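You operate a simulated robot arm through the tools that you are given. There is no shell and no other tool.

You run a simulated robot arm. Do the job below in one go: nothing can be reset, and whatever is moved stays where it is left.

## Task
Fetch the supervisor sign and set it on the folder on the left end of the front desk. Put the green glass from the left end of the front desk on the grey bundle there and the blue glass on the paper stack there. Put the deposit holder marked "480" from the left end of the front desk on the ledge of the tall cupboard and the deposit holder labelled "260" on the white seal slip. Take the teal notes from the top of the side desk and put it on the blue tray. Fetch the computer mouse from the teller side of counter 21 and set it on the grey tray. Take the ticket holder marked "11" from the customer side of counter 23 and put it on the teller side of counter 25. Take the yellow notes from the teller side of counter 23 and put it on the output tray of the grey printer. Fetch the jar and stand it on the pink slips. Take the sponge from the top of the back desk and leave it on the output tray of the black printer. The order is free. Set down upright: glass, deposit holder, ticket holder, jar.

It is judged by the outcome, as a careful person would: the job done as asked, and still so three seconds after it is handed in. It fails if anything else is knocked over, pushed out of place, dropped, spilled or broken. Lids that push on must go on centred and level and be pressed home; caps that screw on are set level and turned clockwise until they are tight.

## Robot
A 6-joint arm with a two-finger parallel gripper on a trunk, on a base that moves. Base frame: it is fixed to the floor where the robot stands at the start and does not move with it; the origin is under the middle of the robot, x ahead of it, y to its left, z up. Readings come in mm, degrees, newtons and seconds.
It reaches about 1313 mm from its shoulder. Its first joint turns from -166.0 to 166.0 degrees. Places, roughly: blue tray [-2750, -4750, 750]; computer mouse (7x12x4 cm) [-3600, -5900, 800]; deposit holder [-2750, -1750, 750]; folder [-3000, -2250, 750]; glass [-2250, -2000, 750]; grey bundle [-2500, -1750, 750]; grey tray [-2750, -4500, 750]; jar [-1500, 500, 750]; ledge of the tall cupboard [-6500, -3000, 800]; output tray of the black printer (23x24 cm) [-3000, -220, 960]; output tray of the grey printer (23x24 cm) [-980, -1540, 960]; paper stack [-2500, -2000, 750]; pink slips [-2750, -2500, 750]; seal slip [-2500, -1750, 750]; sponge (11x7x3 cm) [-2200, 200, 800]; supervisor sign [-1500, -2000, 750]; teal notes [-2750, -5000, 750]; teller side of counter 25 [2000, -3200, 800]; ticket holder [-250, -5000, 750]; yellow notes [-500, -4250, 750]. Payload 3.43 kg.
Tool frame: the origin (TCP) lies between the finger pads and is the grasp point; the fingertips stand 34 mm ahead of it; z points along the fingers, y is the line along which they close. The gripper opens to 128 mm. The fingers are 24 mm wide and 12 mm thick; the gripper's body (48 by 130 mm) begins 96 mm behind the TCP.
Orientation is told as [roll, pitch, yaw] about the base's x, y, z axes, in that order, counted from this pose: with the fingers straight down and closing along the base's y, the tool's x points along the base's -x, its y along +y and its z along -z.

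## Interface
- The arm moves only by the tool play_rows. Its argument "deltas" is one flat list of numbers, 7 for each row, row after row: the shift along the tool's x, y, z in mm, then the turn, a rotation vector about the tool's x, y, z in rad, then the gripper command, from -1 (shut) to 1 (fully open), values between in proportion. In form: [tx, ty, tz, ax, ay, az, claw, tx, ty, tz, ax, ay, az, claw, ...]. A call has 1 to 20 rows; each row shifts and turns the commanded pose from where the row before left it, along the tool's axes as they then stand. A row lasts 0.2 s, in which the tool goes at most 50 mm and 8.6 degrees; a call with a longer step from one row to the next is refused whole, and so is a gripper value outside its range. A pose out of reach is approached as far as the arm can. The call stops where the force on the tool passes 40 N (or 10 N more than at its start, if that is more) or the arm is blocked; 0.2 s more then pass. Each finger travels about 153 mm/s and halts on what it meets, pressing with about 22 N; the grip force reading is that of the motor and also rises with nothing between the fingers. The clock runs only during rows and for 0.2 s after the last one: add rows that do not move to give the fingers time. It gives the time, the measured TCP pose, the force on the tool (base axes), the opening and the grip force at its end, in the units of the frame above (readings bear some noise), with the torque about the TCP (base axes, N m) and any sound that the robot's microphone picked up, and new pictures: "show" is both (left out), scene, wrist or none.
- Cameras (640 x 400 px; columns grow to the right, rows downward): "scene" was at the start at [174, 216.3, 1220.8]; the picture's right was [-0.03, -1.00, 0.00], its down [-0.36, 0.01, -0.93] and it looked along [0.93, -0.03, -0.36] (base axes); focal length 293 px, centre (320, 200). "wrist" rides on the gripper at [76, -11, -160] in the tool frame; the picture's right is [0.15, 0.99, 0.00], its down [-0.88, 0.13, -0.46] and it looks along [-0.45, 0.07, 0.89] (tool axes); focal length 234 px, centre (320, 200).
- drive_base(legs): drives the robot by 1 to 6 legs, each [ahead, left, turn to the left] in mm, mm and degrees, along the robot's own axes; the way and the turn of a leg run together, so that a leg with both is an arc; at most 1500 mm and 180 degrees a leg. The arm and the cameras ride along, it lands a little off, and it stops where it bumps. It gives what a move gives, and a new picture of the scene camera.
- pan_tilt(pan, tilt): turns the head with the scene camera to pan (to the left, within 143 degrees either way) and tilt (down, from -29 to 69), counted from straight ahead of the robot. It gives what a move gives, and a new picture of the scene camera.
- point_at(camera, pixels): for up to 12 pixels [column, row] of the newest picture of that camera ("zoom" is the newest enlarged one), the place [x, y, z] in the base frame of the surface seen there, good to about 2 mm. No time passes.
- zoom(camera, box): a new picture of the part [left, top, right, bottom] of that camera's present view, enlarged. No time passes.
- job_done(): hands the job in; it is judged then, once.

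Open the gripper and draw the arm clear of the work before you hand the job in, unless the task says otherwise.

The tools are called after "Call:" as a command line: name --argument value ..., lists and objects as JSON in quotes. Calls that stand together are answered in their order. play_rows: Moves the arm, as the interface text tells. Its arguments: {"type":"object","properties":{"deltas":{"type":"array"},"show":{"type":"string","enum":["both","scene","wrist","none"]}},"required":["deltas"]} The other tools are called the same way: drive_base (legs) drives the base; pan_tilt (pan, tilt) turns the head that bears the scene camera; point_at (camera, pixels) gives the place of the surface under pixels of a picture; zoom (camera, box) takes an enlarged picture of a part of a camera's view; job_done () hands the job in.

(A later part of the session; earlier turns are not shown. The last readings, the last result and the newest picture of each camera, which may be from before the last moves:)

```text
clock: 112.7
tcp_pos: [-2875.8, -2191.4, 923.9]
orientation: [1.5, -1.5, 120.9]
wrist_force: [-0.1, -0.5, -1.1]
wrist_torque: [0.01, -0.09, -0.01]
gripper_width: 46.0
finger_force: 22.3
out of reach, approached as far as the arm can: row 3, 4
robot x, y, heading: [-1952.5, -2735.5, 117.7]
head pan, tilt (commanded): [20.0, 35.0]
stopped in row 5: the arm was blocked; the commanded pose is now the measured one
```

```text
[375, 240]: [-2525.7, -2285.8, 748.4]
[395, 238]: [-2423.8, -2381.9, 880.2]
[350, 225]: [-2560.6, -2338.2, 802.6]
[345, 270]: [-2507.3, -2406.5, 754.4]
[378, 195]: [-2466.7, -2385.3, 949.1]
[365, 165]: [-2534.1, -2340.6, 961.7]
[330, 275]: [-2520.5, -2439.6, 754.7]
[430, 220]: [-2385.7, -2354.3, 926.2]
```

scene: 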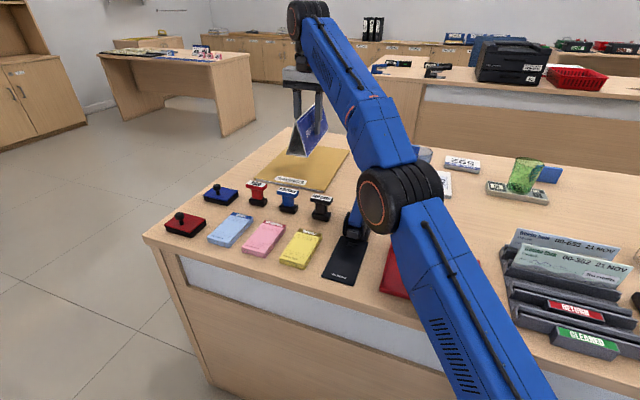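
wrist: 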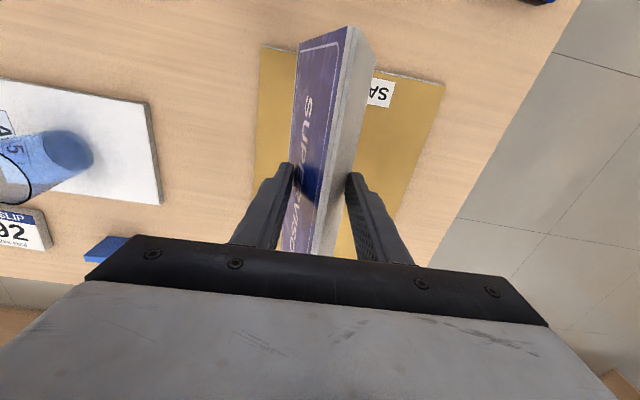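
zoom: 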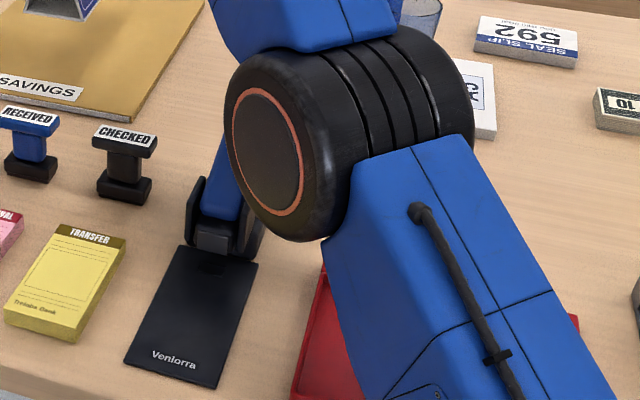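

The elbow's underside is at about z 880, close to the stapler's handle, and the arm is nearly straight. I'll back out the way I came in.

Call:
play_rows --deltas '[15, -15, 0, 0, 0, 0, -1, 15, -15, 0, 0, 0, 0, -1, 20, -20, 0, 0, 0, 0, -1]'

Call:
zoom --camera "scene" --box '[240, 120, 480, 300]'

```text
clock: 113.5
tcp_pos: [-2818.6, -2191.6, 892.0]
orientation: [0.7, 0.0, 120.7]
wrist_force: [-0.4, -0.4, -1.4]
wrist_torque: [-0.03, -0.01, -0.02]
gripper_width: 45.8
finger_force: 21.7
robot x, y, heading: [-1950.7, -2728.5, 117.6]
head pan, tilt (commanded): [20.0, 35.0]
```

scene: 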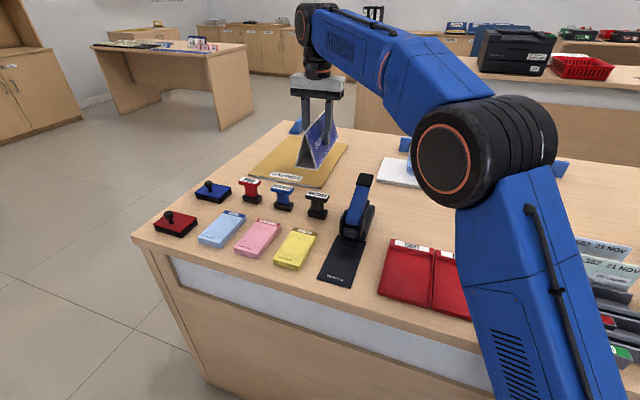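
wrist: 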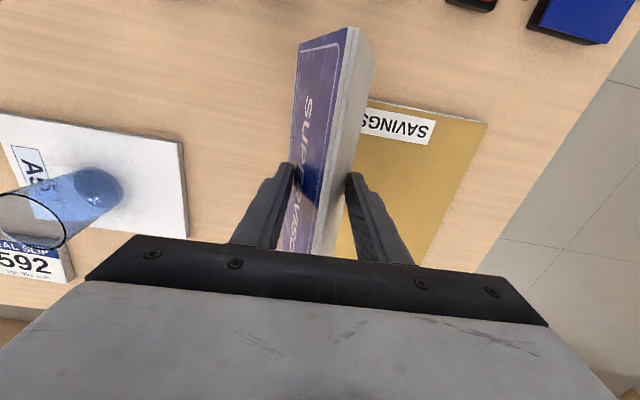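

```text
2.22 times, centred on (360, 210) of scene
```

zoom: 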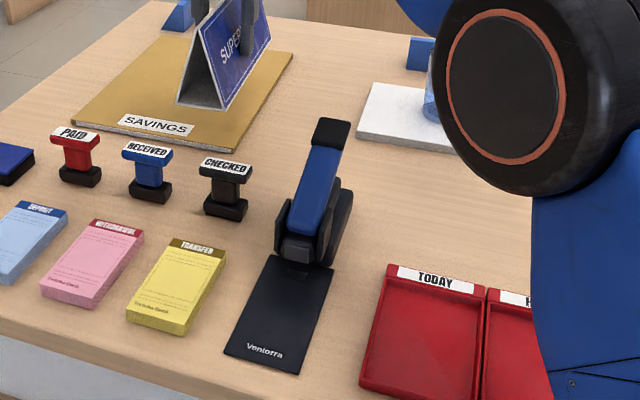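

The stapler and stamps are undisturbed. I'll pull the sign back and up toward the robot, then shift the base about 440 mm to the left for better reach.

Call:
play_rows --deltas '[31.2, -22.2, -20, 0, 0, 0, -1, 31.2, -22.2, -20, 0, 0, 0, -1, 31.2, -22.2, -20, 0, 0, 0, -1, 31.2, -22.2, -20, 0, 0, 0, -1, 31.2, -22.2, -20, 0, 0, 0, -1, 31.2, -22.2, -20, 0, 0, 0, -1, 20, -15, -10, 0, 0, 0, -1]' --show "scene"

Call:
drive_base --legs '[[0, 430, 0]]'

```text
clock: 115.1
tcp_pos: [-2583.4, -2297.0, 1019.2]
orientation: [0.7, -0.1, 120.7]
wrist_force: [-0.3, 0.3, -2.4]
wrist_torque: [-0.05, -0.07, 0.0]
gripper_width: 45.8
finger_force: 21.9
robot x, y, heading: [-1952.4, -2728.1, 117.7]
head pan, tilt (commanded): [20.0, 35.0]
```

scene: 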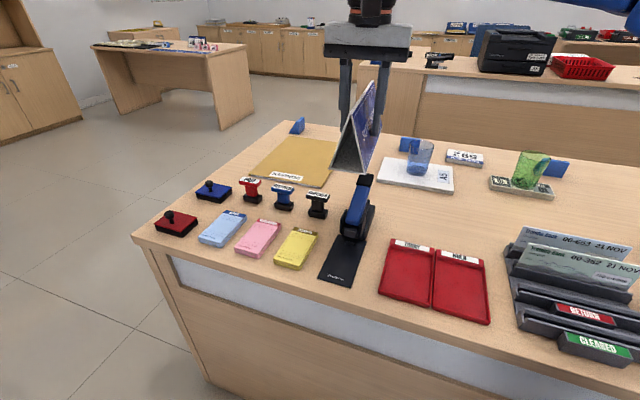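

```text
clock: 117.7
tcp_pos: [-2966.3, -2496.5, 1018.1]
orientation: [0.7, -0.1, 120.6]
wrist_force: [0.1, 0.5, 0.0]
wrist_torque: [-0.01, -0.05, 0.01]
gripper_width: 45.5
finger_force: 22.1
robot x, y, heading: [-2335.4, -2928.7, 117.5]
head pan, tilt (commanded): [20.0, 35.0]
```

scene: 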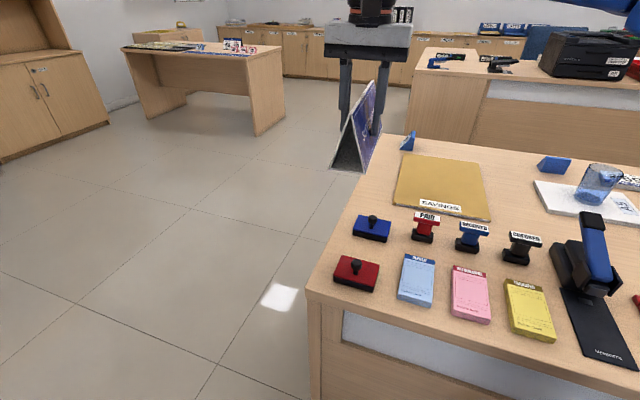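

The base is well placed now with about 750 mm to the folder's centre. I'll remeasure the folder and carry the sign over it.

Call:
point_at --camera "scene" --pixels '[[396, 206], [408, 156], [480, 165], [488, 217], [445, 185], [430, 225], [470, 300]]'

Call:
play_rows --deltas '[-37.4, -28.8, 5, 0, 0, 0, -1, -37.4, -28.8, 5, 0, 0, 0, -1, -37.4, -28.8, 5, 0, 0, 0, -1, -37.4, -28.8, 5, 0, 0, 0, -1, -37.4, -28.8, 5, 0, 0, 0, -1, -37.4, -28.8, 5, 0, 0, 0, -1, -37.4, -28.8, 5, 0, 0, 0, -1, 0, 0, 30, 0, 0, 0, -1, 0, 0, 30, 0, 0, 0, -1]'

```text
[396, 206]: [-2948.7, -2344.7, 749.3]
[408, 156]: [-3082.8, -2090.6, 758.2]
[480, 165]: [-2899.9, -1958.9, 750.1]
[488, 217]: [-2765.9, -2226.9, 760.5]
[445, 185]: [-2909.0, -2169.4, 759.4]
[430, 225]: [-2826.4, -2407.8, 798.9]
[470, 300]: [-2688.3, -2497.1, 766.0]
```

```text
clock: 119.7
tcp_pos: [-2926.7, -2168.6, 921.9]
orientation: [0.7, -0.1, 120.7]
wrist_force: [0.4, 0.2, -1.0]
wrist_torque: [0.0, -0.03, -0.01]
gripper_width: 45.3
finger_force: 21.9
robot x, y, heading: [-2334.9, -2929.2, 117.5]
head pan, tilt (commanded): [20.0, 35.0]
```

scene: 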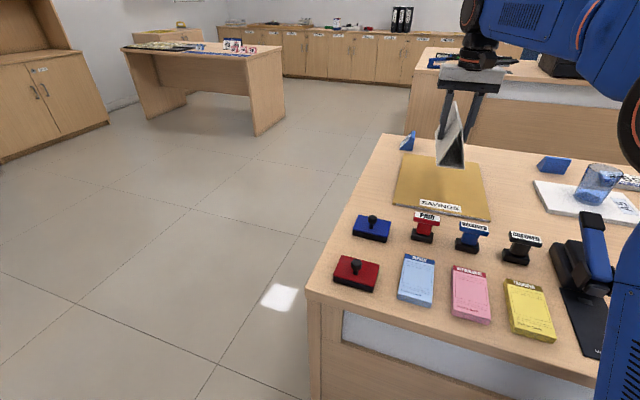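
wrist: 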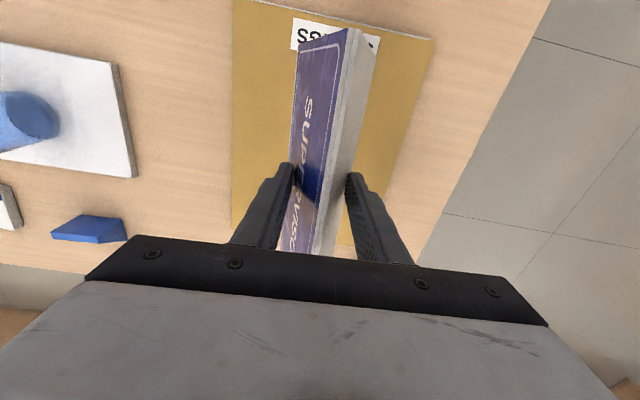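

The sign hangs over the folder's middle. I'll level the slight 0.7° tilt and lower to just above contact.

Call:
play_rows --deltas '[0, 0, 40, -0.0062, 0.0105, 0, -1, 0, 0, 35, 0, 0, 0, -1, 0, 0, 15, 0, 0, 0, -1, 0, 0, 4, 0, 0, 0, -1, 0, 0, 2, 0, 0, 0, -1, 0, 0, 0, 0, 0, 0, -1]' --show "scene"

Call:
zoom --camera "scene" --box '[380, 60, 540, 240]'

```text
clock: 121.1
tcp_pos: [-2929.4, -2169.6, 826.6]
orientation: [1.2, 0.5, 120.7]
wrist_force: [0.4, -1.4, -1.6]
wrist_torque: [-0.04, 0.02, -0.01]
gripper_width: 45.5
finger_force: 22.3
robot x, y, heading: [-2332.0, -2933.2, 117.5]
head pan, tilt (commanded): [20.0, 35.0]
```

scene: 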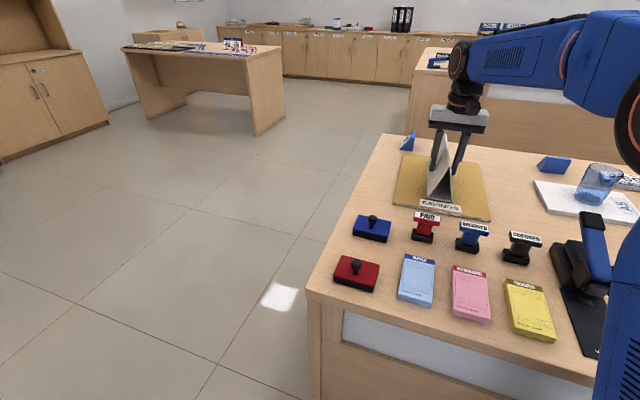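

```text
2.22 times, centred on (460, 150) of scene
```

zoom: 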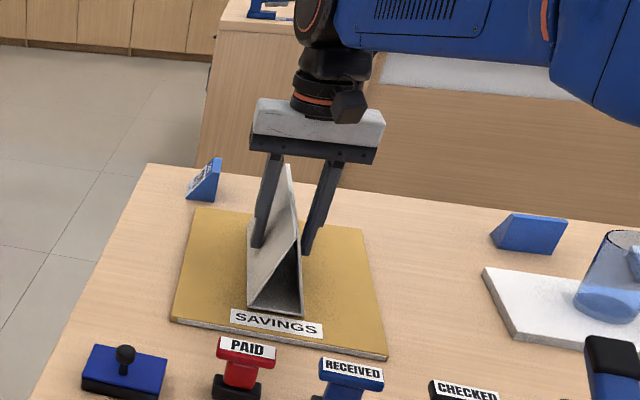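

My leveling went the wrong way (roll is about the yawed axis). I'll correct it: +1.2° about tool x and -0.5° about tool y, then lower further.

Call:
play_rows --deltas '[0, 0, 0, 0.021, -0.0087, 0, -1, 0, 0, 0, 0, 0, 0, -1]' --show "none"

Call:
zoom --camera "scene" --box '[392, 120, 440, 160]'

```text
clock: 121.7
tcp_pos: [-2929.3, -2171.1, 826.5]
orientation: [-0.3, 0.0, 120.7]
wrist_force: [-0.3, 0.1, -0.9]
wrist_torque: [0.01, -0.03, 0.03]
gripper_width: 45.6
finger_force: 21.7
robot x, y, heading: [-2337.1, -2929.9, 117.8]
head pan, tilt (commanded): [20.0, 35.0]
```

```text
10.00 times, centred on (416, 140) of scene
```

zoom: 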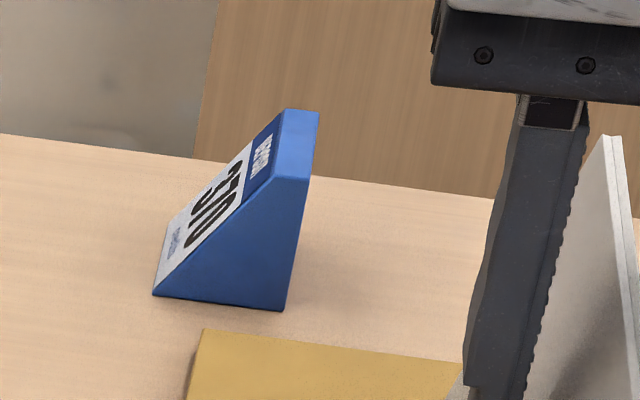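

Leveled. Holder at the far corner reads like "370", so 480 and 260 should be the other two. I'll lower the sign to contact now.

Call:
play_rows --deltas '[0, 0, 2, 0, 0, 0, -1, 0, 0, 2, 0, 0, 0, -1, 0, 0, 0, 0, 0, 0, -1]' --show "none"

Call:
zoom --camera "scene" --box '[380, 100, 540, 240]'

```text
clock: 122.5
tcp_pos: [-2928.8, -2170.8, 822.7]
orientation: [-0.1, -0.1, 120.7]
wrist_force: [0.6, -1.4, 10.0]
wrist_torque: [-0.14, 0.32, 0.0]
gripper_width: 45.4
finger_force: 22.3
robot x, y, heading: [-2333.5, -2928.4, 117.7]
head pan, tilt (commanded): [20.0, 35.0]
```

```text
2.86 times, centred on (460, 170) of scene
```

zoom: 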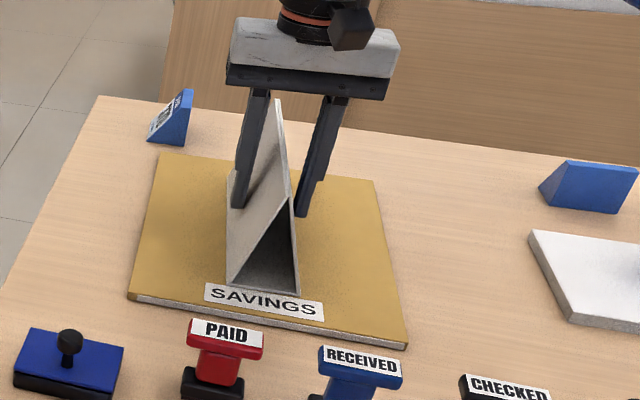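

Contact made (10 N) with the sign on the folder. Opening and rising straight up.

Call:
play_rows --deltas '[0, 0, 0.5, 0, 0, 0, -1, 0, 0, 0, 0, 0, 0, -0.2, 0, 0, 0, 0, 0, 0, 0, 0, 0, 0, 0, 0, 0, 0.2, 0, 0, 0, 0, 0, 0, 0.2, 0, 0, -30, 0, 0, 0, 0.2, 0, 0, -45, 0, 0, 0, 0.2, 0, 0, -45, 0, 0, 0, 0.2, 0, 0, -30, 0, 0, 0, 0.2]'

Call:
zoom --camera "scene" --box '[380, 100, 540, 240]'

```text
clock: 124.5
tcp_pos: [-2929.5, -2170.3, 971.9]
orientation: [-0.2, 0.0, 120.6]
wrist_force: [-0.7, -0.1, -0.9]
wrist_torque: [-0.01, -0.01, 0.02]
gripper_width: 76.8
finger_force: 0.1
robot x, y, heading: [-2335.7, -2932.6, 117.6]
head pan, tilt (commanded): [20.0, 35.0]
```

scene: 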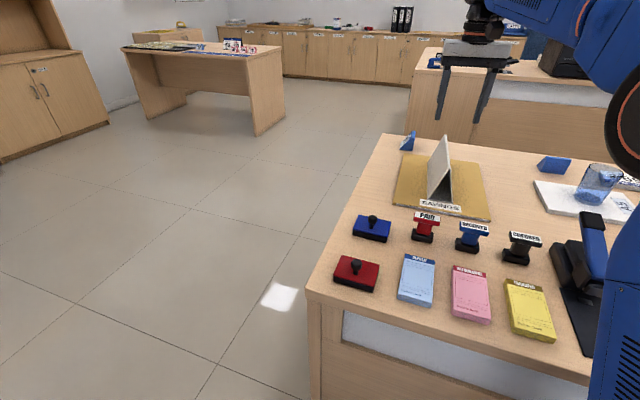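
wrist: 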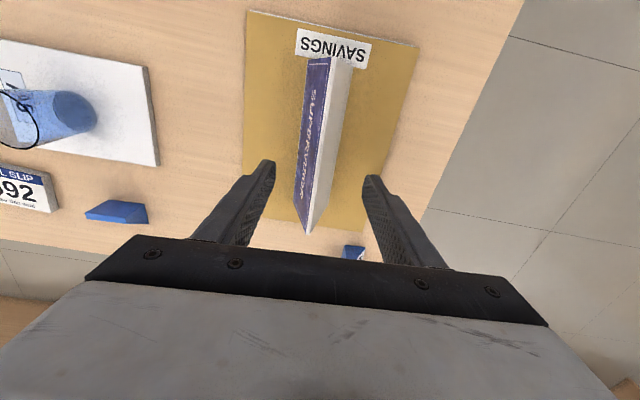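

```text
2.86 times, centred on (460, 170) of scene
```

zoom: 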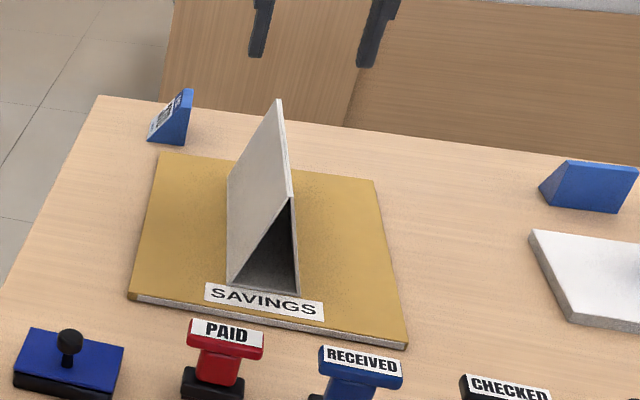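

The sign stands well on the folder. I'll tuck the arm and drive around the desk's left end into the aisle.

Call:
play_rows --deltas '[42.1, -8, -18.6, 0, 0, 0, 0.2, 42.1, -8, -18.6, 0, 0, 0, 0.2, 42.1, -8, -18.6, 0, 0, 0, 0.2, 42.1, -8, -18.6, 0, 0, 0, 0.2, 42.1, -8, -18.6, 0, 0, 0, 0.2, 42.1, -8, -18.6, 0, 0, 0, 0.2, 42.1, -8, -18.6, 0, 0, 0, 0.2]' --show "none"

Call:
pan_tilt --pan 20 --tilt 25

Call:
point_at --camera "scene" --pixels '[[255, 190], [405, 210], [310, 365], [150, 160], [418, 120], [520, 115], [320, 370], [283, 160], [350, 50], [200, 130], [408, 108], [610, 120]]'

```text
clock: 126.1
tcp_pos: [-2732.2, -2396.1, 1103.6]
orientation: [-0.3, 0.1, 120.7]
wrist_force: [-0.5, 0.9, -0.7]
wrist_torque: [-0.06, -0.07, 0.02]
gripper_width: 76.7
finger_force: 0.1
robot x, y, heading: [-2336.3, -2929.9, 117.4]
head pan, tilt (commanded): [20.0, 35.0]
```

```text
clock: 126.8
tcp_pos: [-2732.3, -2395.0, 1103.7]
orientation: [-0.1, 0.0, 120.8]
wrist_force: [0.0, 0.1, 0.1]
wrist_torque: [0.01, 0.0, 0.03]
gripper_width: 76.6
finger_force: 0.1
robot x, y, heading: [-2334.5, -2926.9, 117.6]
head pan, tilt (commanded): [20.0, 25.0]
```

scene: 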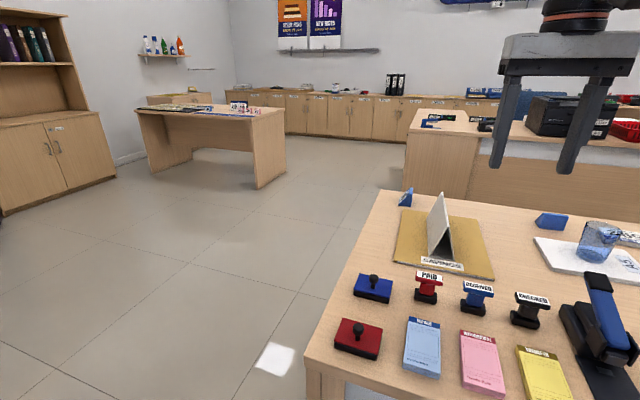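

```text
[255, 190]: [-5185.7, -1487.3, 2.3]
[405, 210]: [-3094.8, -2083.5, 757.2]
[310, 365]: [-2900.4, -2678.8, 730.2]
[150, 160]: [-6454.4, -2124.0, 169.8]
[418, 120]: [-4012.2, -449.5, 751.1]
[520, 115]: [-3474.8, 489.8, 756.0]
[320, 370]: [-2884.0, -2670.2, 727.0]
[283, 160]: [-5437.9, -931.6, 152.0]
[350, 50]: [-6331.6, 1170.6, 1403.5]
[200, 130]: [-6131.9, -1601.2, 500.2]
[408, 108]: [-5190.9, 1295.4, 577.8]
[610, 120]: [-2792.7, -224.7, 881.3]
```

The way past the left end is open (table leg at (-5186,-1487), back desk end at (-4012,-449)). I'll drive left past the end, then ahead into the aisle's mouth.

Call:
drive_base --legs '[[0, 880, 0], [1000, 0, 0], [800, 0, 0]]'

Call:
pan_tilt --pan -100 --tilt 20

```text
clock: 139.9
tcp_pos: [-4322.4, -1227.9, 1103.8]
orientation: [-0.1, 0.1, 121.3]
wrist_force: [0.3, 0.1, 0.3]
wrist_torque: [0.0, 0.03, -0.02]
gripper_width: 76.8
finger_force: 0.1
robot x, y, heading: [-3915.9, -1758.1, 118.2]
head pan, tilt (commanded): [20.0, 25.0]
```

scene: 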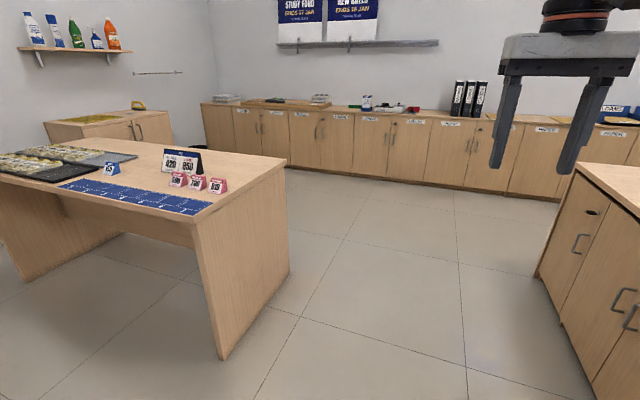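

```text
clock: 141.9
tcp_pos: [-4323.8, -1228.5, 1103.9]
orientation: [-0.1, 0.0, 121.3]
wrist_force: [0.5, 1.2, -0.3]
wrist_torque: [0.02, -0.02, 0.01]
gripper_width: 76.8
finger_force: 0.0
robot x, y, heading: [-3919.2, -1756.8, 118.1]
head pan, tilt (commanded): [-100.0, 20.0]
```

scene: 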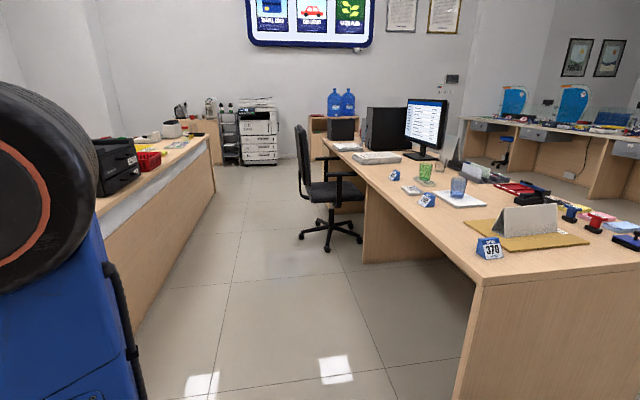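

The view down the aisle shows the holders with numbers facing here. I'll zoom to read them.

Call:
zoom --camera "scene" --box '[380, 155, 476, 215]'

Call:
zoom --camera "scene" --box '[270, 110, 430, 260]'

Call:
point_at --camera "scene" --pixels '[[320, 240], [340, 230], [330, 190], [300, 150], [360, 262], [395, 176], [427, 200], [480, 275], [100, 215], [215, 195], [305, 235]]'

```text
6.67 times, centred on (428, 185) of scene
```

zoom: 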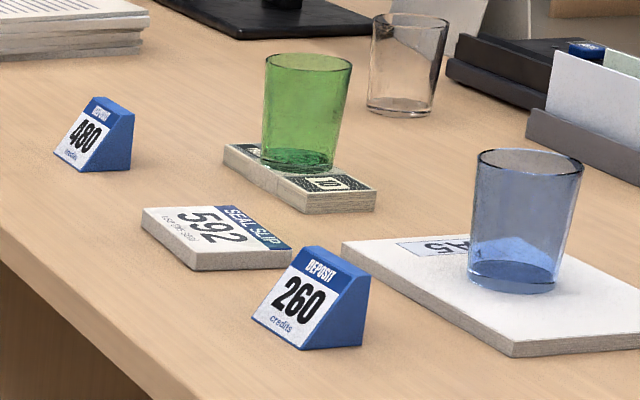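

```text
2.67 times, centred on (350, 185) of scene
```

zoom: 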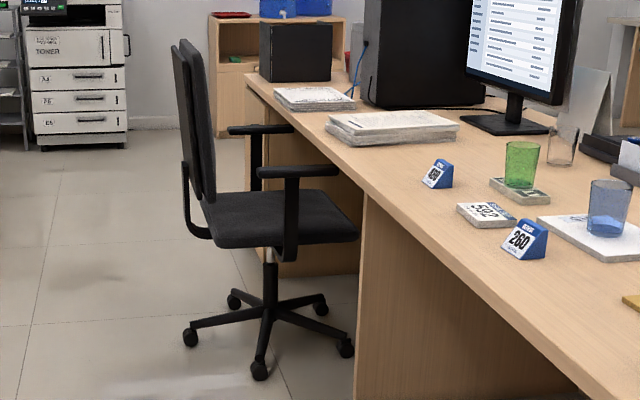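

```text
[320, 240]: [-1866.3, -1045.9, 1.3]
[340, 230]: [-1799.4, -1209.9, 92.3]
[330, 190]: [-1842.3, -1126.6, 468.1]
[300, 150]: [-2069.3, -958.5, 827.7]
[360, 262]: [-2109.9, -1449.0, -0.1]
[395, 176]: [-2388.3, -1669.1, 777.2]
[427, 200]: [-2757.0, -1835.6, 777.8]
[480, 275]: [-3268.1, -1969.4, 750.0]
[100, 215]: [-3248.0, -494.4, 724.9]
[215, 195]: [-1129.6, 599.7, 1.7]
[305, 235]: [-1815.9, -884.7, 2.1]
```

The holders read: 480 at (-2347,-1676), 260 at (-2727,-1849), 370 at the corner. A chair blocks the aisle's desk side at about (-1860,-1050). I'll turn right to face along the aisle and move up beside the 260 holder.

Call:
drive_base --legs '[[0, 0, -91], [860, -90, 0]]'

Call:
pan_tilt --pan -50 --tilt 30

```text
clock: 150.4
tcp_pos: [-2560.2, -1051.4, 1103.1]
orientation: [-0.2, 0.1, 30.1]
wrist_force: [0.2, 0.4, -0.1]
wrist_torque: [-0.02, -0.05, 0.03]
gripper_width: 76.6
finger_force: 0.0
robot x, y, heading: [-3102.3, -1440.7, 27.0]
head pan, tilt (commanded): [-100.0, 20.0]
```

scene: 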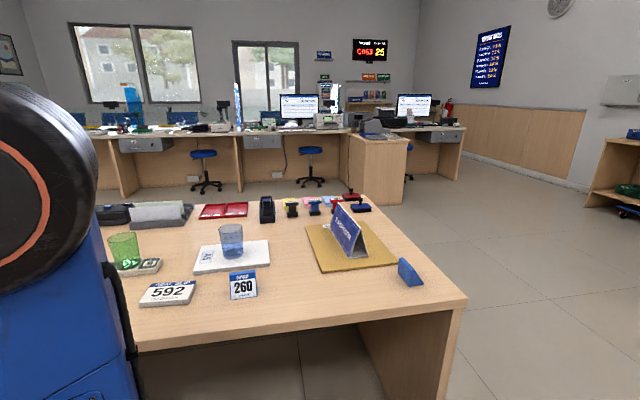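

```text
clock: 151.6
tcp_pos: [-2561.8, -1051.6, 1103.0]
orientation: [-0.1, 0.1, 30.0]
wrist_force: [0.0, -0.4, -0.1]
wrist_torque: [0.01, 0.0, -0.04]
gripper_width: 76.9
finger_force: 0.1
robot x, y, heading: [-3100.2, -1441.3, 27.0]
head pan, tilt (commanded): [-50.0, 30.0]
```

scene: 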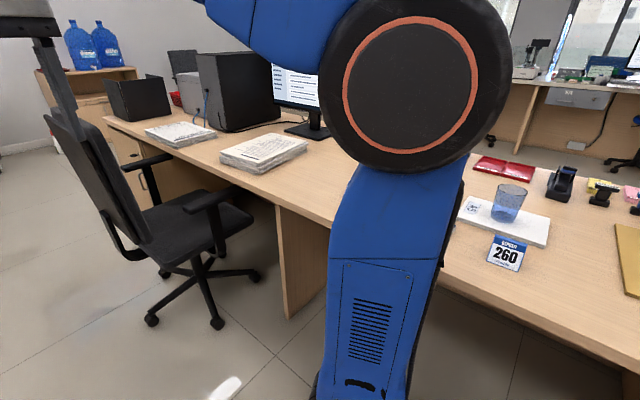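

The pan -100 view shows the 260 holder and slip well. I'll go back to it with more tilt and measure the holder and slip.

Call:
pan_tilt --pan -100 --tilt 35

Call:
zoom --camera "scene" --box '[110, 150, 270, 250]'

```text
clock: 152.8
tcp_pos: [-2560.6, -1050.7, 1103.4]
orientation: [-0.1, 0.0, 30.0]
wrist_force: [0.5, 0.0, -0.3]
wrist_torque: [-0.01, -0.01, -0.02]
gripper_width: 76.8
finger_force: 0.1
robot x, y, heading: [-3102.1, -1443.0, 27.1]
head pan, tilt (commanded): [-100.0, 35.0]
```

scene: 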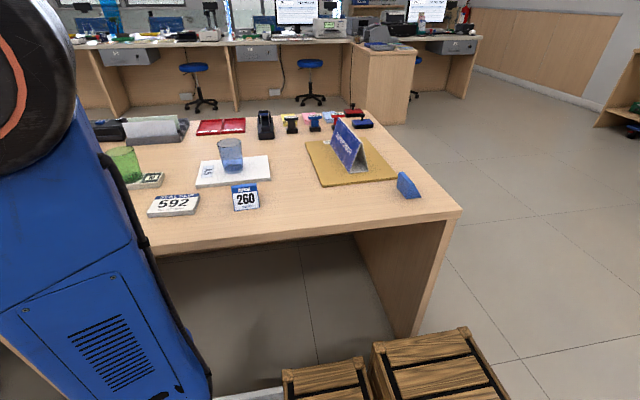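

```text
4.00 times, centred on (190, 200) of scene
```

zoom: 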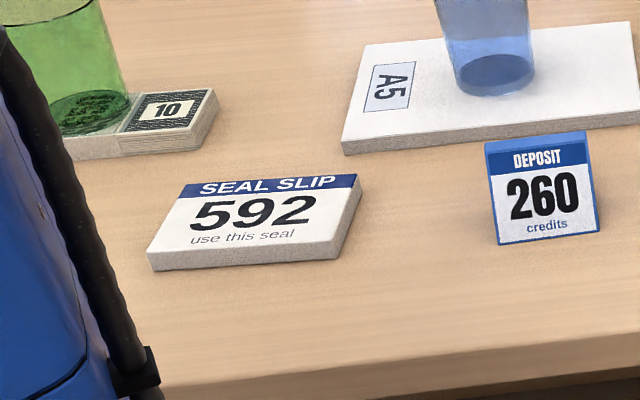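

Call:
point_at --camera "zoom" --pixels '[[487, 143], [585, 134], [498, 242], [598, 230], [540, 190], [535, 136], [150, 252], [184, 187], [355, 180], [325, 245], [250, 215], [258, 188]]'

```text
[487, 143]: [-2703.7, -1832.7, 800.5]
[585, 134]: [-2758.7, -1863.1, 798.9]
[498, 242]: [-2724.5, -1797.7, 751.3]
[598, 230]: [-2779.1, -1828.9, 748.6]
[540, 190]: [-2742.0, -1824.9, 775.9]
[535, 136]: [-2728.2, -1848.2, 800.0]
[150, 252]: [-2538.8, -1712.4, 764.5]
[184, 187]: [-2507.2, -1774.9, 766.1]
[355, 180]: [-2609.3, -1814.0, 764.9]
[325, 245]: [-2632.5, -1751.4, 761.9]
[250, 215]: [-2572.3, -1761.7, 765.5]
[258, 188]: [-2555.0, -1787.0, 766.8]
```

The 260 holder spans about 62 mm, with its top edge from (-2704,-1833) to (-2759,-1863). The slip's centre is (-2572,-1763) at z 765. I'll swing the arm around to hover over the holder, turning to close across its width.

Call:
play_rows --deltas '[6.7, -47.3, 0, 0, 0, 0.0794, 0.5, 3.0, -47.7, 0, 0, 0, 0.0794, 0.5, -0.8, -47.8, 0, 0, 0, 0.0794, 0.5, -4.6, -47.6, 0, 0, 0, 0.0794, 0.5, -8.4, -47.1, 0, 0, 0, 0.0794, 0.5, -12.1, -46.2, 0, 0, 0, 0.0794, 0.5, -15.7, -45.1, 0, 0, 0, 0.0794, 0.5, -19.3, -43.7, 0, 0, 0, 0.0794, 0.5, -22.7, -42.1, 0, 0, 0, 0.0794, 0.5, 23.5, -40.2, 8, 0, 0, 0.0794, 0.5, 20.3, -41.9, 8, 0, 0, 0.0794, 0.5, 16.9, -43.4, 8, 0, 0, 0.0794, 0.5, 13.4, -44.6, 8, 0, 0, 0.0794, 0.5, 9.8, -45.6, 8, 0, 0, 0.0794, 0.5, 6.2, -46.2, 8, 0, 0, 0.0794, 0.5, 2.5, -46.5, 8, 0, 0, 0.0794, 0.5, -1.2, -46.6, 8, 0, 0, 0.0794, 0.5, -4.9, -46.3, 8, 0, 0, 0.0794, 0.5, -8.6, -45.8, 8, 0, 0, 0.0794, 0.5, -12.2, -45.0, 8, 0, 0, 0.0794, 0.5]'

```text
clock: 157.0
tcp_pos: [-2740.9, -1835.8, 1017.6]
orientation: [0.1, -0.3, -61.0]
wrist_force: [-0.1, -0.2, -0.3]
wrist_torque: [-0.04, -0.01, 0.01]
gripper_width: 96.3
finger_force: 0.1
robot x, y, heading: [-3102.1, -1442.2, 27.1]
head pan, tilt (commanded): [-100.0, 35.0]
```

scene: 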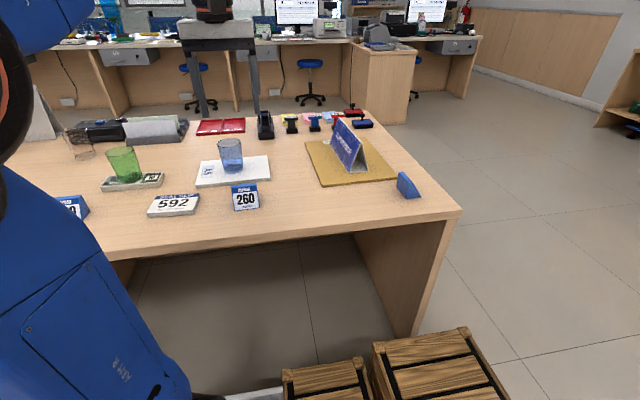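
wrist: 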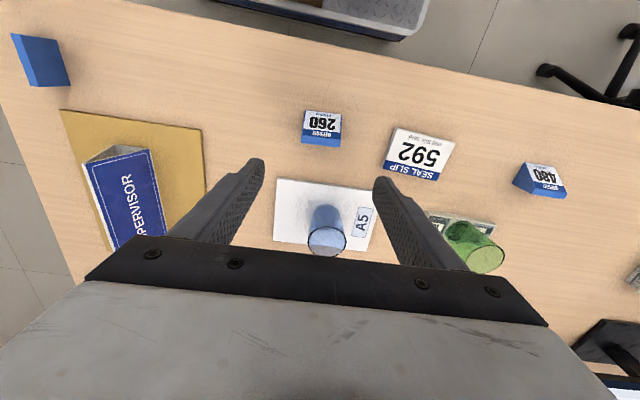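

The 260 holder sits at (322,128), right below the tool. I'll verify a few of its points through the wrist camera.

Call:
zoom --camera "wrist" --box '[272, 90, 372, 165]'

Call:
point_at --camera "zoom" --pixels '[[215, 135], [435, 140], [205, 330], [430, 345], [320, 200], [320, 325], [200, 300], [432, 310]]'

```text
5.33 times, centred on (322, 128) of wrist
```

zoom: 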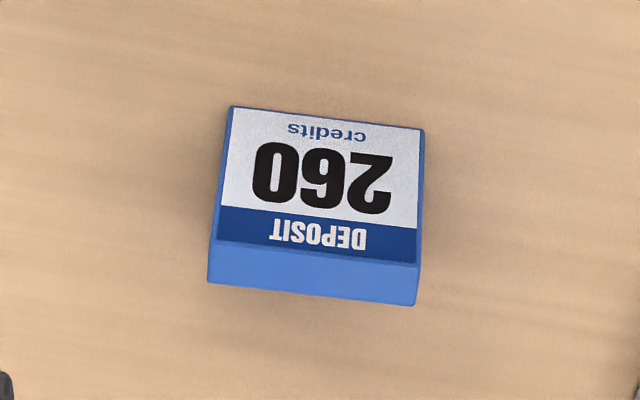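

```text
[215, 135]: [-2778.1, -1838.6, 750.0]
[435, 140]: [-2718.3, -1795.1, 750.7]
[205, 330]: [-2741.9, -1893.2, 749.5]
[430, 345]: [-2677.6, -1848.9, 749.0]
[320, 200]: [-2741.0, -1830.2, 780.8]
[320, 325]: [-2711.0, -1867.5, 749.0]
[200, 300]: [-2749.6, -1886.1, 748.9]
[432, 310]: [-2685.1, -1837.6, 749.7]
```

The holder's edges line up with the closing direction. Descending to z≈790 and gripping.

Call:
play_rows --deltas '[0, 2, 45, 0, 0, 0, 0.5, 0, 0, 45, 0, 0, 0, 0.5, 0, 0, 45, 0, 0, 0, 0.5, 0, 0, 45, 0, 0, 0, 0.5, 0, 0, 30, 0, 0, 0, 0.5, 0, 0, 17, 0, 0, 0, 0.5, 0, 0, 0, 0, 0, 0, 0.5, 0, 0, 0, 0, 0, 0, 0.1, 0, 0, 0, 0, 0, 0, -1, 0, 0, 0, 0, 0, 0, -1, 0, 0, 0, 0, 0, 0, -1]' --show "wrist"

```text
clock: 159.4
tcp_pos: [-2737.9, -1836.1, 789.9]
orientation: [0.1, -0.1, -61.0]
wrist_force: [0.4, 0.5, -0.5]
wrist_torque: [-0.03, -0.01, -0.02]
gripper_width: 64.0
finger_force: 21.8
robot x, y, heading: [-3100.7, -1442.8, 26.9]
head pan, tilt (commanded): [-100.0, 35.0]
```

wrist: 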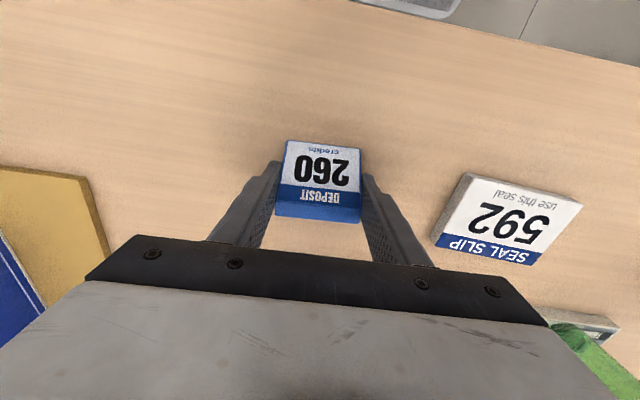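

Gripped at 64 mm. I'll lift 50 mm, carry over the slip, and turn -7° to line up with it.

Call:
play_rows --deltas '[0, 0, -15, 0, 0, 0, -1, 0, 0, -35, 0, 0, 0, -1, -4.2, 45.2, 0, 0, 0, 0, -1, -4.2, 45.2, 0, 0, 0, 0, -1, -4.2, 45.2, 0, 0, 0, 0, -1, -4.2, 45.2, 0, 0, 0, 0, -1, 0, 0, 0, 0, 0, 0.122, -1, 0, 0, 0, 0, 0, 0, -1]'

Call:
point_at --camera "wrist" --pixels '[[270, 130], [375, 130], [265, 175], [380, 180]]'

```text
clock: 161.2
tcp_pos: [-2573.0, -1762.7, 844.1]
orientation: [0.0, -0.2, -67.9]
wrist_force: [-0.3, -0.1, -1.1]
wrist_torque: [0.0, 0.0, -0.02]
gripper_width: 63.7
finger_force: 22.0
robot x, y, heading: [-3104.8, -1441.3, 26.8]
head pan, tilt (commanded): [-100.0, 35.0]
```

scene: 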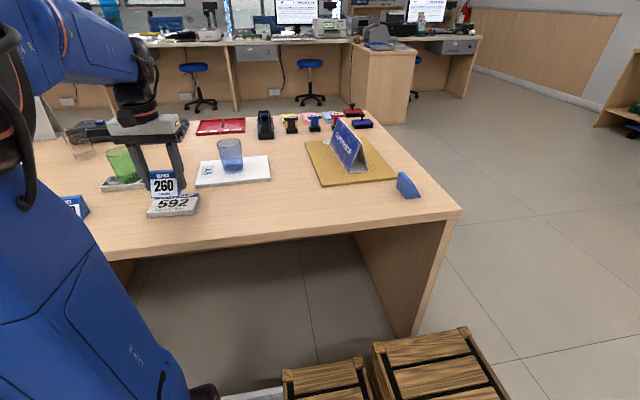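
wrist: 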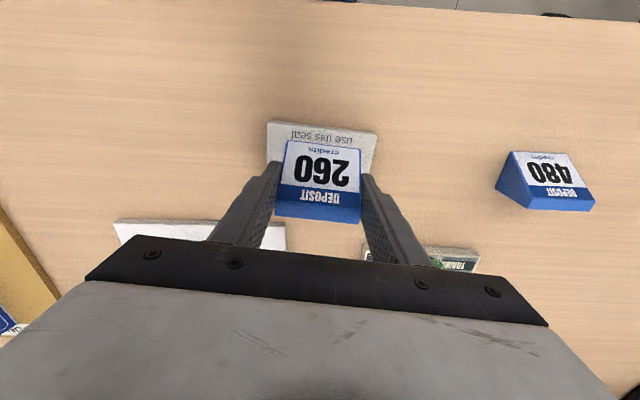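

```text
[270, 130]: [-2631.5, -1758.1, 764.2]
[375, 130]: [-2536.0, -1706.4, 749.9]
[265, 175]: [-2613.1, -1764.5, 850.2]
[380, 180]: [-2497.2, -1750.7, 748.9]
```

Aligned above the slip. Lowering gently to contact.

Call:
play_rows --deltas '[0, 0, 20, 0, 0, 0, -1, 0, 0, 14, 0, 0, 0, -1, 0, 0, 3, 0, 0, 0, -1, 0, 0, 1.5, 0, 0, 0, -1, 0, 0, 0, 0, 0, 0, -1]' --show "none"

Call:
zoom --camera "scene" --box '[100, 130, 260, 230]'

```text
clock: 162.4
tcp_pos: [-2571.7, -1763.1, 803.9]
orientation: [0.2, -0.3, -68.0]
wrist_force: [1.8, -0.7, 21.2]
wrist_torque: [-0.17, 0.01, 0.06]
gripper_width: 63.8
finger_force: 22.1
robot x, y, heading: [-3101.7, -1437.5, 27.1]
head pan, tilt (commanded): [-100.0, 35.0]
```

```text
4.00 times, centred on (180, 180) of scene
```

zoom: 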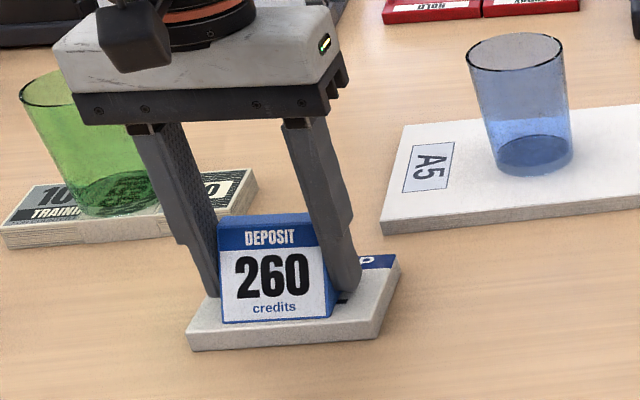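

The holder sits on the slip (21 N contact). I'll ease off, open and rise.

Call:
play_rows --deltas '[0, 0, -1, 0, 0, 0, -1, 0, 0, 0, 0, 0, 0, 0.08, 0, 0, 0, 0, 0, 0, 0.2, 0, 0, 0, 0, 0, 0, 0.3, 0, 0, -25, 0, 0, 0, 0.3, 0, 0, -45, 0, 0, 0, 0.3, 0, 0, -45, 0, 0, 0, 0.3, 0, 0, -45, 0, 0, 0, 0.3]'

Call:
zoom --camera "scene" --box '[60, 130, 260, 255]'

```text
clock: 164.2
tcp_pos: [-2572.6, -1760.6, 962.4]
orientation: [0.0, -0.1, -68.0]
wrist_force: [-0.6, -0.6, -0.5]
wrist_torque: [0.03, -0.01, -0.01]
gripper_width: 83.3
finger_force: 0.1
robot x, y, heading: [-3101.3, -1444.4, 26.8]
head pan, tilt (commanded): [-100.0, 35.0]
```

scene: 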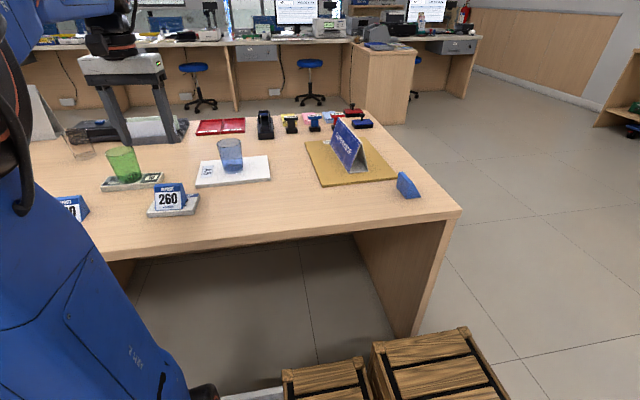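
wrist: 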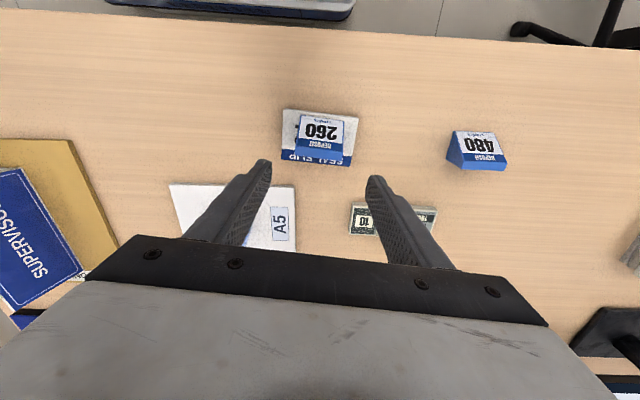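

```text
3.20 times, centred on (160, 192) of scene
```

zoom: 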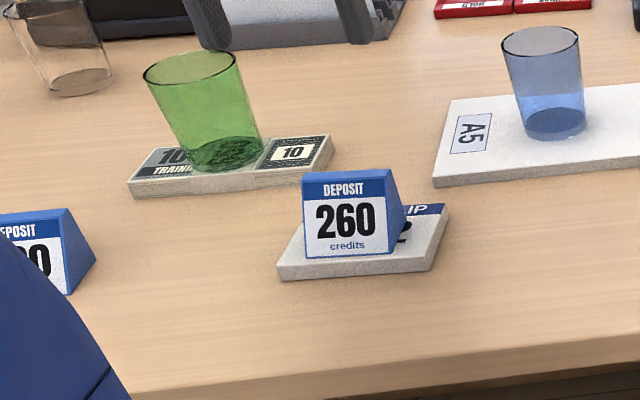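

260 is placed well. Now I'll swing the arm back to the tucked forward pose before moving down the aisle toward the sponge.

Call:
play_rows --deltas '[27.9, 34.5, -17.5, 0, 0, -0.095, 0.3, 24.5, 37.0, -17.5, 0, 0, -0.095, 0.3, 20.8, 39.2, -17.5, 0, 0, -0.095, 0.3, 17.1, 41.0, -17.5, 0, 0, -0.095, 0.3, 13.1, 42.4, -17.5, 0, 0, -0.095, 0.3, 9.0, 43.5, -17.5, 0, 0, -0.095, 0.3, 4.9, 44.1, -17.5, 0, 0, -0.095, 0.3, 0.6, 44.4, -17.5, 0, 0, -0.095, 0.3, 31.2, 29.6, 0, 0, 0, -0.095, 0.3, 28.3, 32.4, 0, 0, 0, -0.095, 0.3, 25.0, 35.0, 0, 0, 0, -0.095, 0.3, 21.6, 37.2, 0, 0, 0, -0.095, 0.3, 18.0, 39.0, 0, 0, 0, -0.095, 0.3, 14.2, 40.6, 0, 0, 0, -0.095, 0.3, 10.3, 41.8, 0, 0, 0, -0.095, 0.3, 6.3, 42.5, 0, 0, 0, -0.095, 0.3, 2.2, 43, 0, 0, 0, -0.095, 0.3, -1.9, 43, 0, 0, 0, -0.095, 0.3]' --show "none"

Call:
pan_tilt --pan 20 --tilt 25

```text
clock: 168.0
tcp_pos: [-2561.4, -1052.2, 1100.1]
orientation: [-0.1, -0.1, 30.0]
wrist_force: [-0.1, -0.1, 0.2]
wrist_torque: [0.05, -0.02, 0.01]
gripper_width: 83.3
finger_force: 0.0
robot x, y, heading: [-3101.4, -1443.0, 27.0]
head pan, tilt (commanded): [-100.0, 35.0]
```

```text
clock: 170.0
tcp_pos: [-2562.2, -1052.3, 1099.6]
orientation: [-0.1, -0.1, 29.8]
wrist_force: [-0.4, -0.2, -0.4]
wrist_torque: [0.0, 0.01, -0.02]
gripper_width: 83.1
finger_force: 0.2
robot x, y, heading: [-3100.4, -1439.9, 26.9]
head pan, tilt (commanded): [20.0, 25.0]
```

scene: 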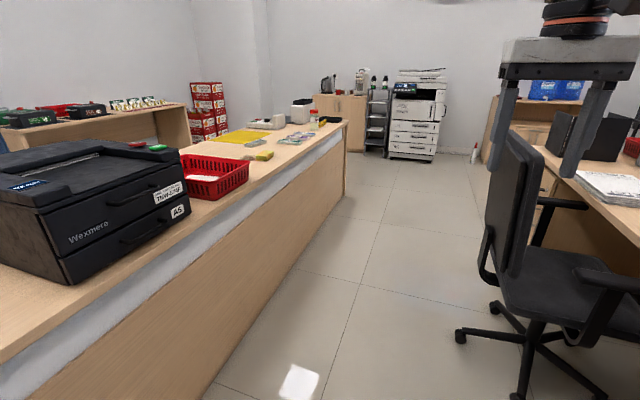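

The aisle, chair, black printer and yellow sponge at (262,157) are in view. I'll measure clearances and targets.

Call:
point_at --camera "scene" --pixels '[[513, 140], [500, 250], [460, 337], [262, 157], [80, 160], [30, 190], [160, 150], [200, 385], [345, 195], [240, 137], [100, 180], [515, 380]]'

Call:
zoom --camera "scene" --box '[180, 60, 380, 185]'

Call:
zoom --camera "scene" --box '[0, 130, 200, 290]'

```text
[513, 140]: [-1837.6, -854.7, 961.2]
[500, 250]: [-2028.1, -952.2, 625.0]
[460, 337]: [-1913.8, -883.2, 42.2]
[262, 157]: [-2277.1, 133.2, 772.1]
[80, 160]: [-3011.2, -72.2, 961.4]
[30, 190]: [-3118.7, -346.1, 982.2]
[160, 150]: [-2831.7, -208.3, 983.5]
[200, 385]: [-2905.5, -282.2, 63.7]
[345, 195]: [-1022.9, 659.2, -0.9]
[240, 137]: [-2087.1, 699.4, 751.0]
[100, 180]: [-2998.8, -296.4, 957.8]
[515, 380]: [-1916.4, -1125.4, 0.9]
```

```text
3.20 times, centred on (280, 122) of scene
```

zoom: 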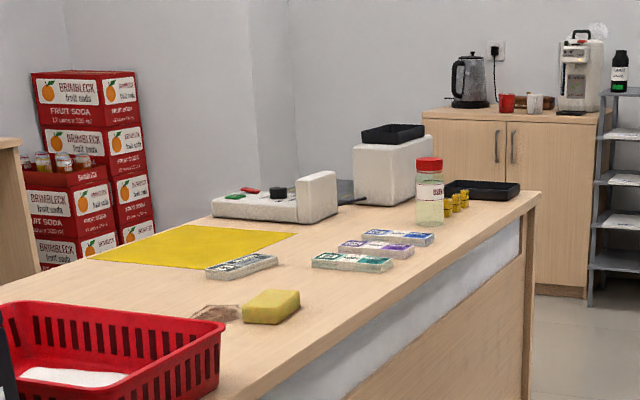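

```text
2.50 times, centred on (100, 210) of scene
```

zoom: 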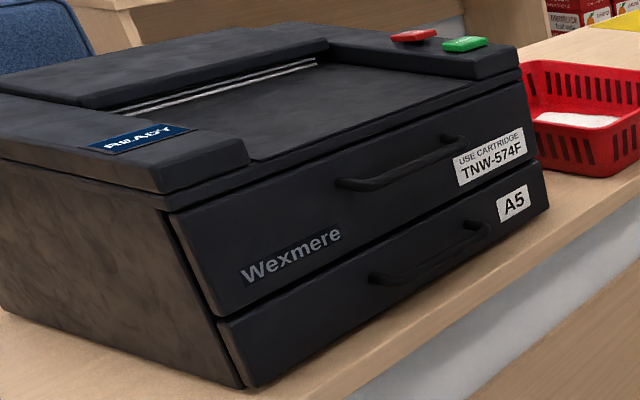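

The sponge is at (-2277,133), the tray recess is at z≈958, and the chair stays below d≈1200. I'll slide left toward the back desk, then ahead.

Call:
drive_base --legs '[[0, 470, 0], [700, 0, 0]]'

Call:
pan_tilt --pan 65 --tilt 35

```text
clock: 176.3
tcp_pos: [-2154.8, -287.1, 1099.6]
orientation: [-0.1, -0.1, 31.5]
wrist_force: [-0.5, -0.4, 0.5]
wrist_torque: [0.0, 0.01, 0.0]
gripper_width: 83.3
finger_force: 0.0
robot x, y, heading: [-2680.6, -692.2, 28.4]
head pan, tilt (commanded): [20.0, 25.0]
```

scene: 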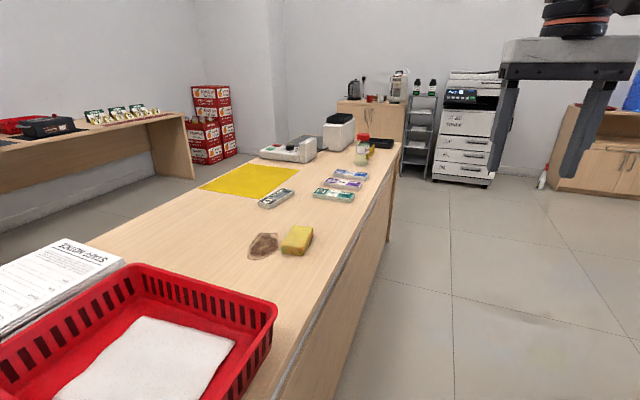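

```text
clock: 177.4
tcp_pos: [-2154.5, -287.3, 1099.0]
orientation: [-0.1, -0.1, 31.5]
wrist_force: [0.1, 0.5, 1.0]
wrist_torque: [0.02, -0.02, -0.02]
gripper_width: 83.1
finger_force: 0.0
robot x, y, heading: [-2680.7, -690.2, 28.6]
head pan, tilt (commanded): [65.0, 35.0]
```

scene: 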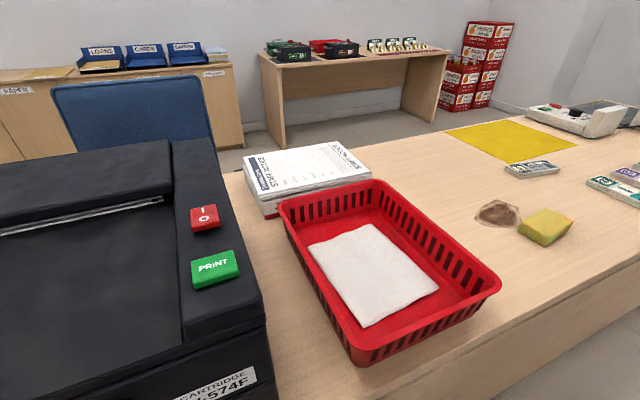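

I'm beside the printer and basket now. I'll zoom on the sponge and the printer tray to measure them.

Call:
zoom --camera "scene" --box '[470, 180, 630, 280]'

Call:
point_at --camera "zoom" --pixels '[[205, 165], [295, 108], [412, 170], [325, 235], [310, 168], [190, 200], [305, 255]]'

Call:
point_at --camera "scene" --pixels '[[180, 340], [162, 200], [20, 245], [90, 280], [100, 380], [210, 220], [205, 160], [470, 310], [500, 290], [350, 350], [282, 215]]'

```text
4.00 times, centred on (550, 230) of scene
```

zoom: 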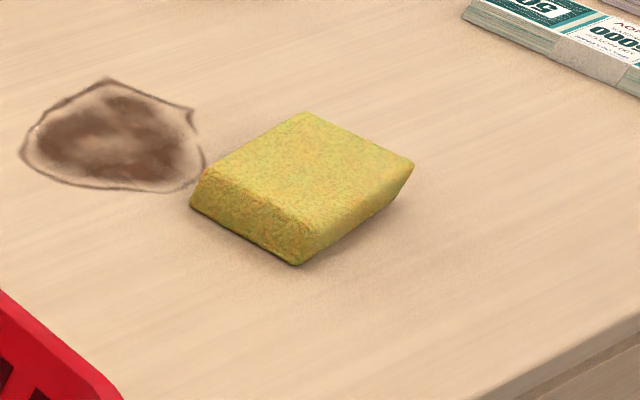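

```text
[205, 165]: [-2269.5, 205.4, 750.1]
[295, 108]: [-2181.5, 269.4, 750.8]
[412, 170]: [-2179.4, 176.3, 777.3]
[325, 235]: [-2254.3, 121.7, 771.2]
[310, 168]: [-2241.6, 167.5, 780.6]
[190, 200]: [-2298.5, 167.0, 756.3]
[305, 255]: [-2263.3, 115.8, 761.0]
```

```text
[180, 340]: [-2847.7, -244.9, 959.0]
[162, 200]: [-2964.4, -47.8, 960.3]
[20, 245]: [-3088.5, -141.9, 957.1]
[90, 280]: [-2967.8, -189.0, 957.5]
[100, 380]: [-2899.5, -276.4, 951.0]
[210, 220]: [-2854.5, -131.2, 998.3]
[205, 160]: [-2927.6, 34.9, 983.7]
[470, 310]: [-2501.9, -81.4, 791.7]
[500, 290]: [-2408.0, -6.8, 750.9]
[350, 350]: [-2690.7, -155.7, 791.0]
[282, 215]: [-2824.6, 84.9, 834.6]
```

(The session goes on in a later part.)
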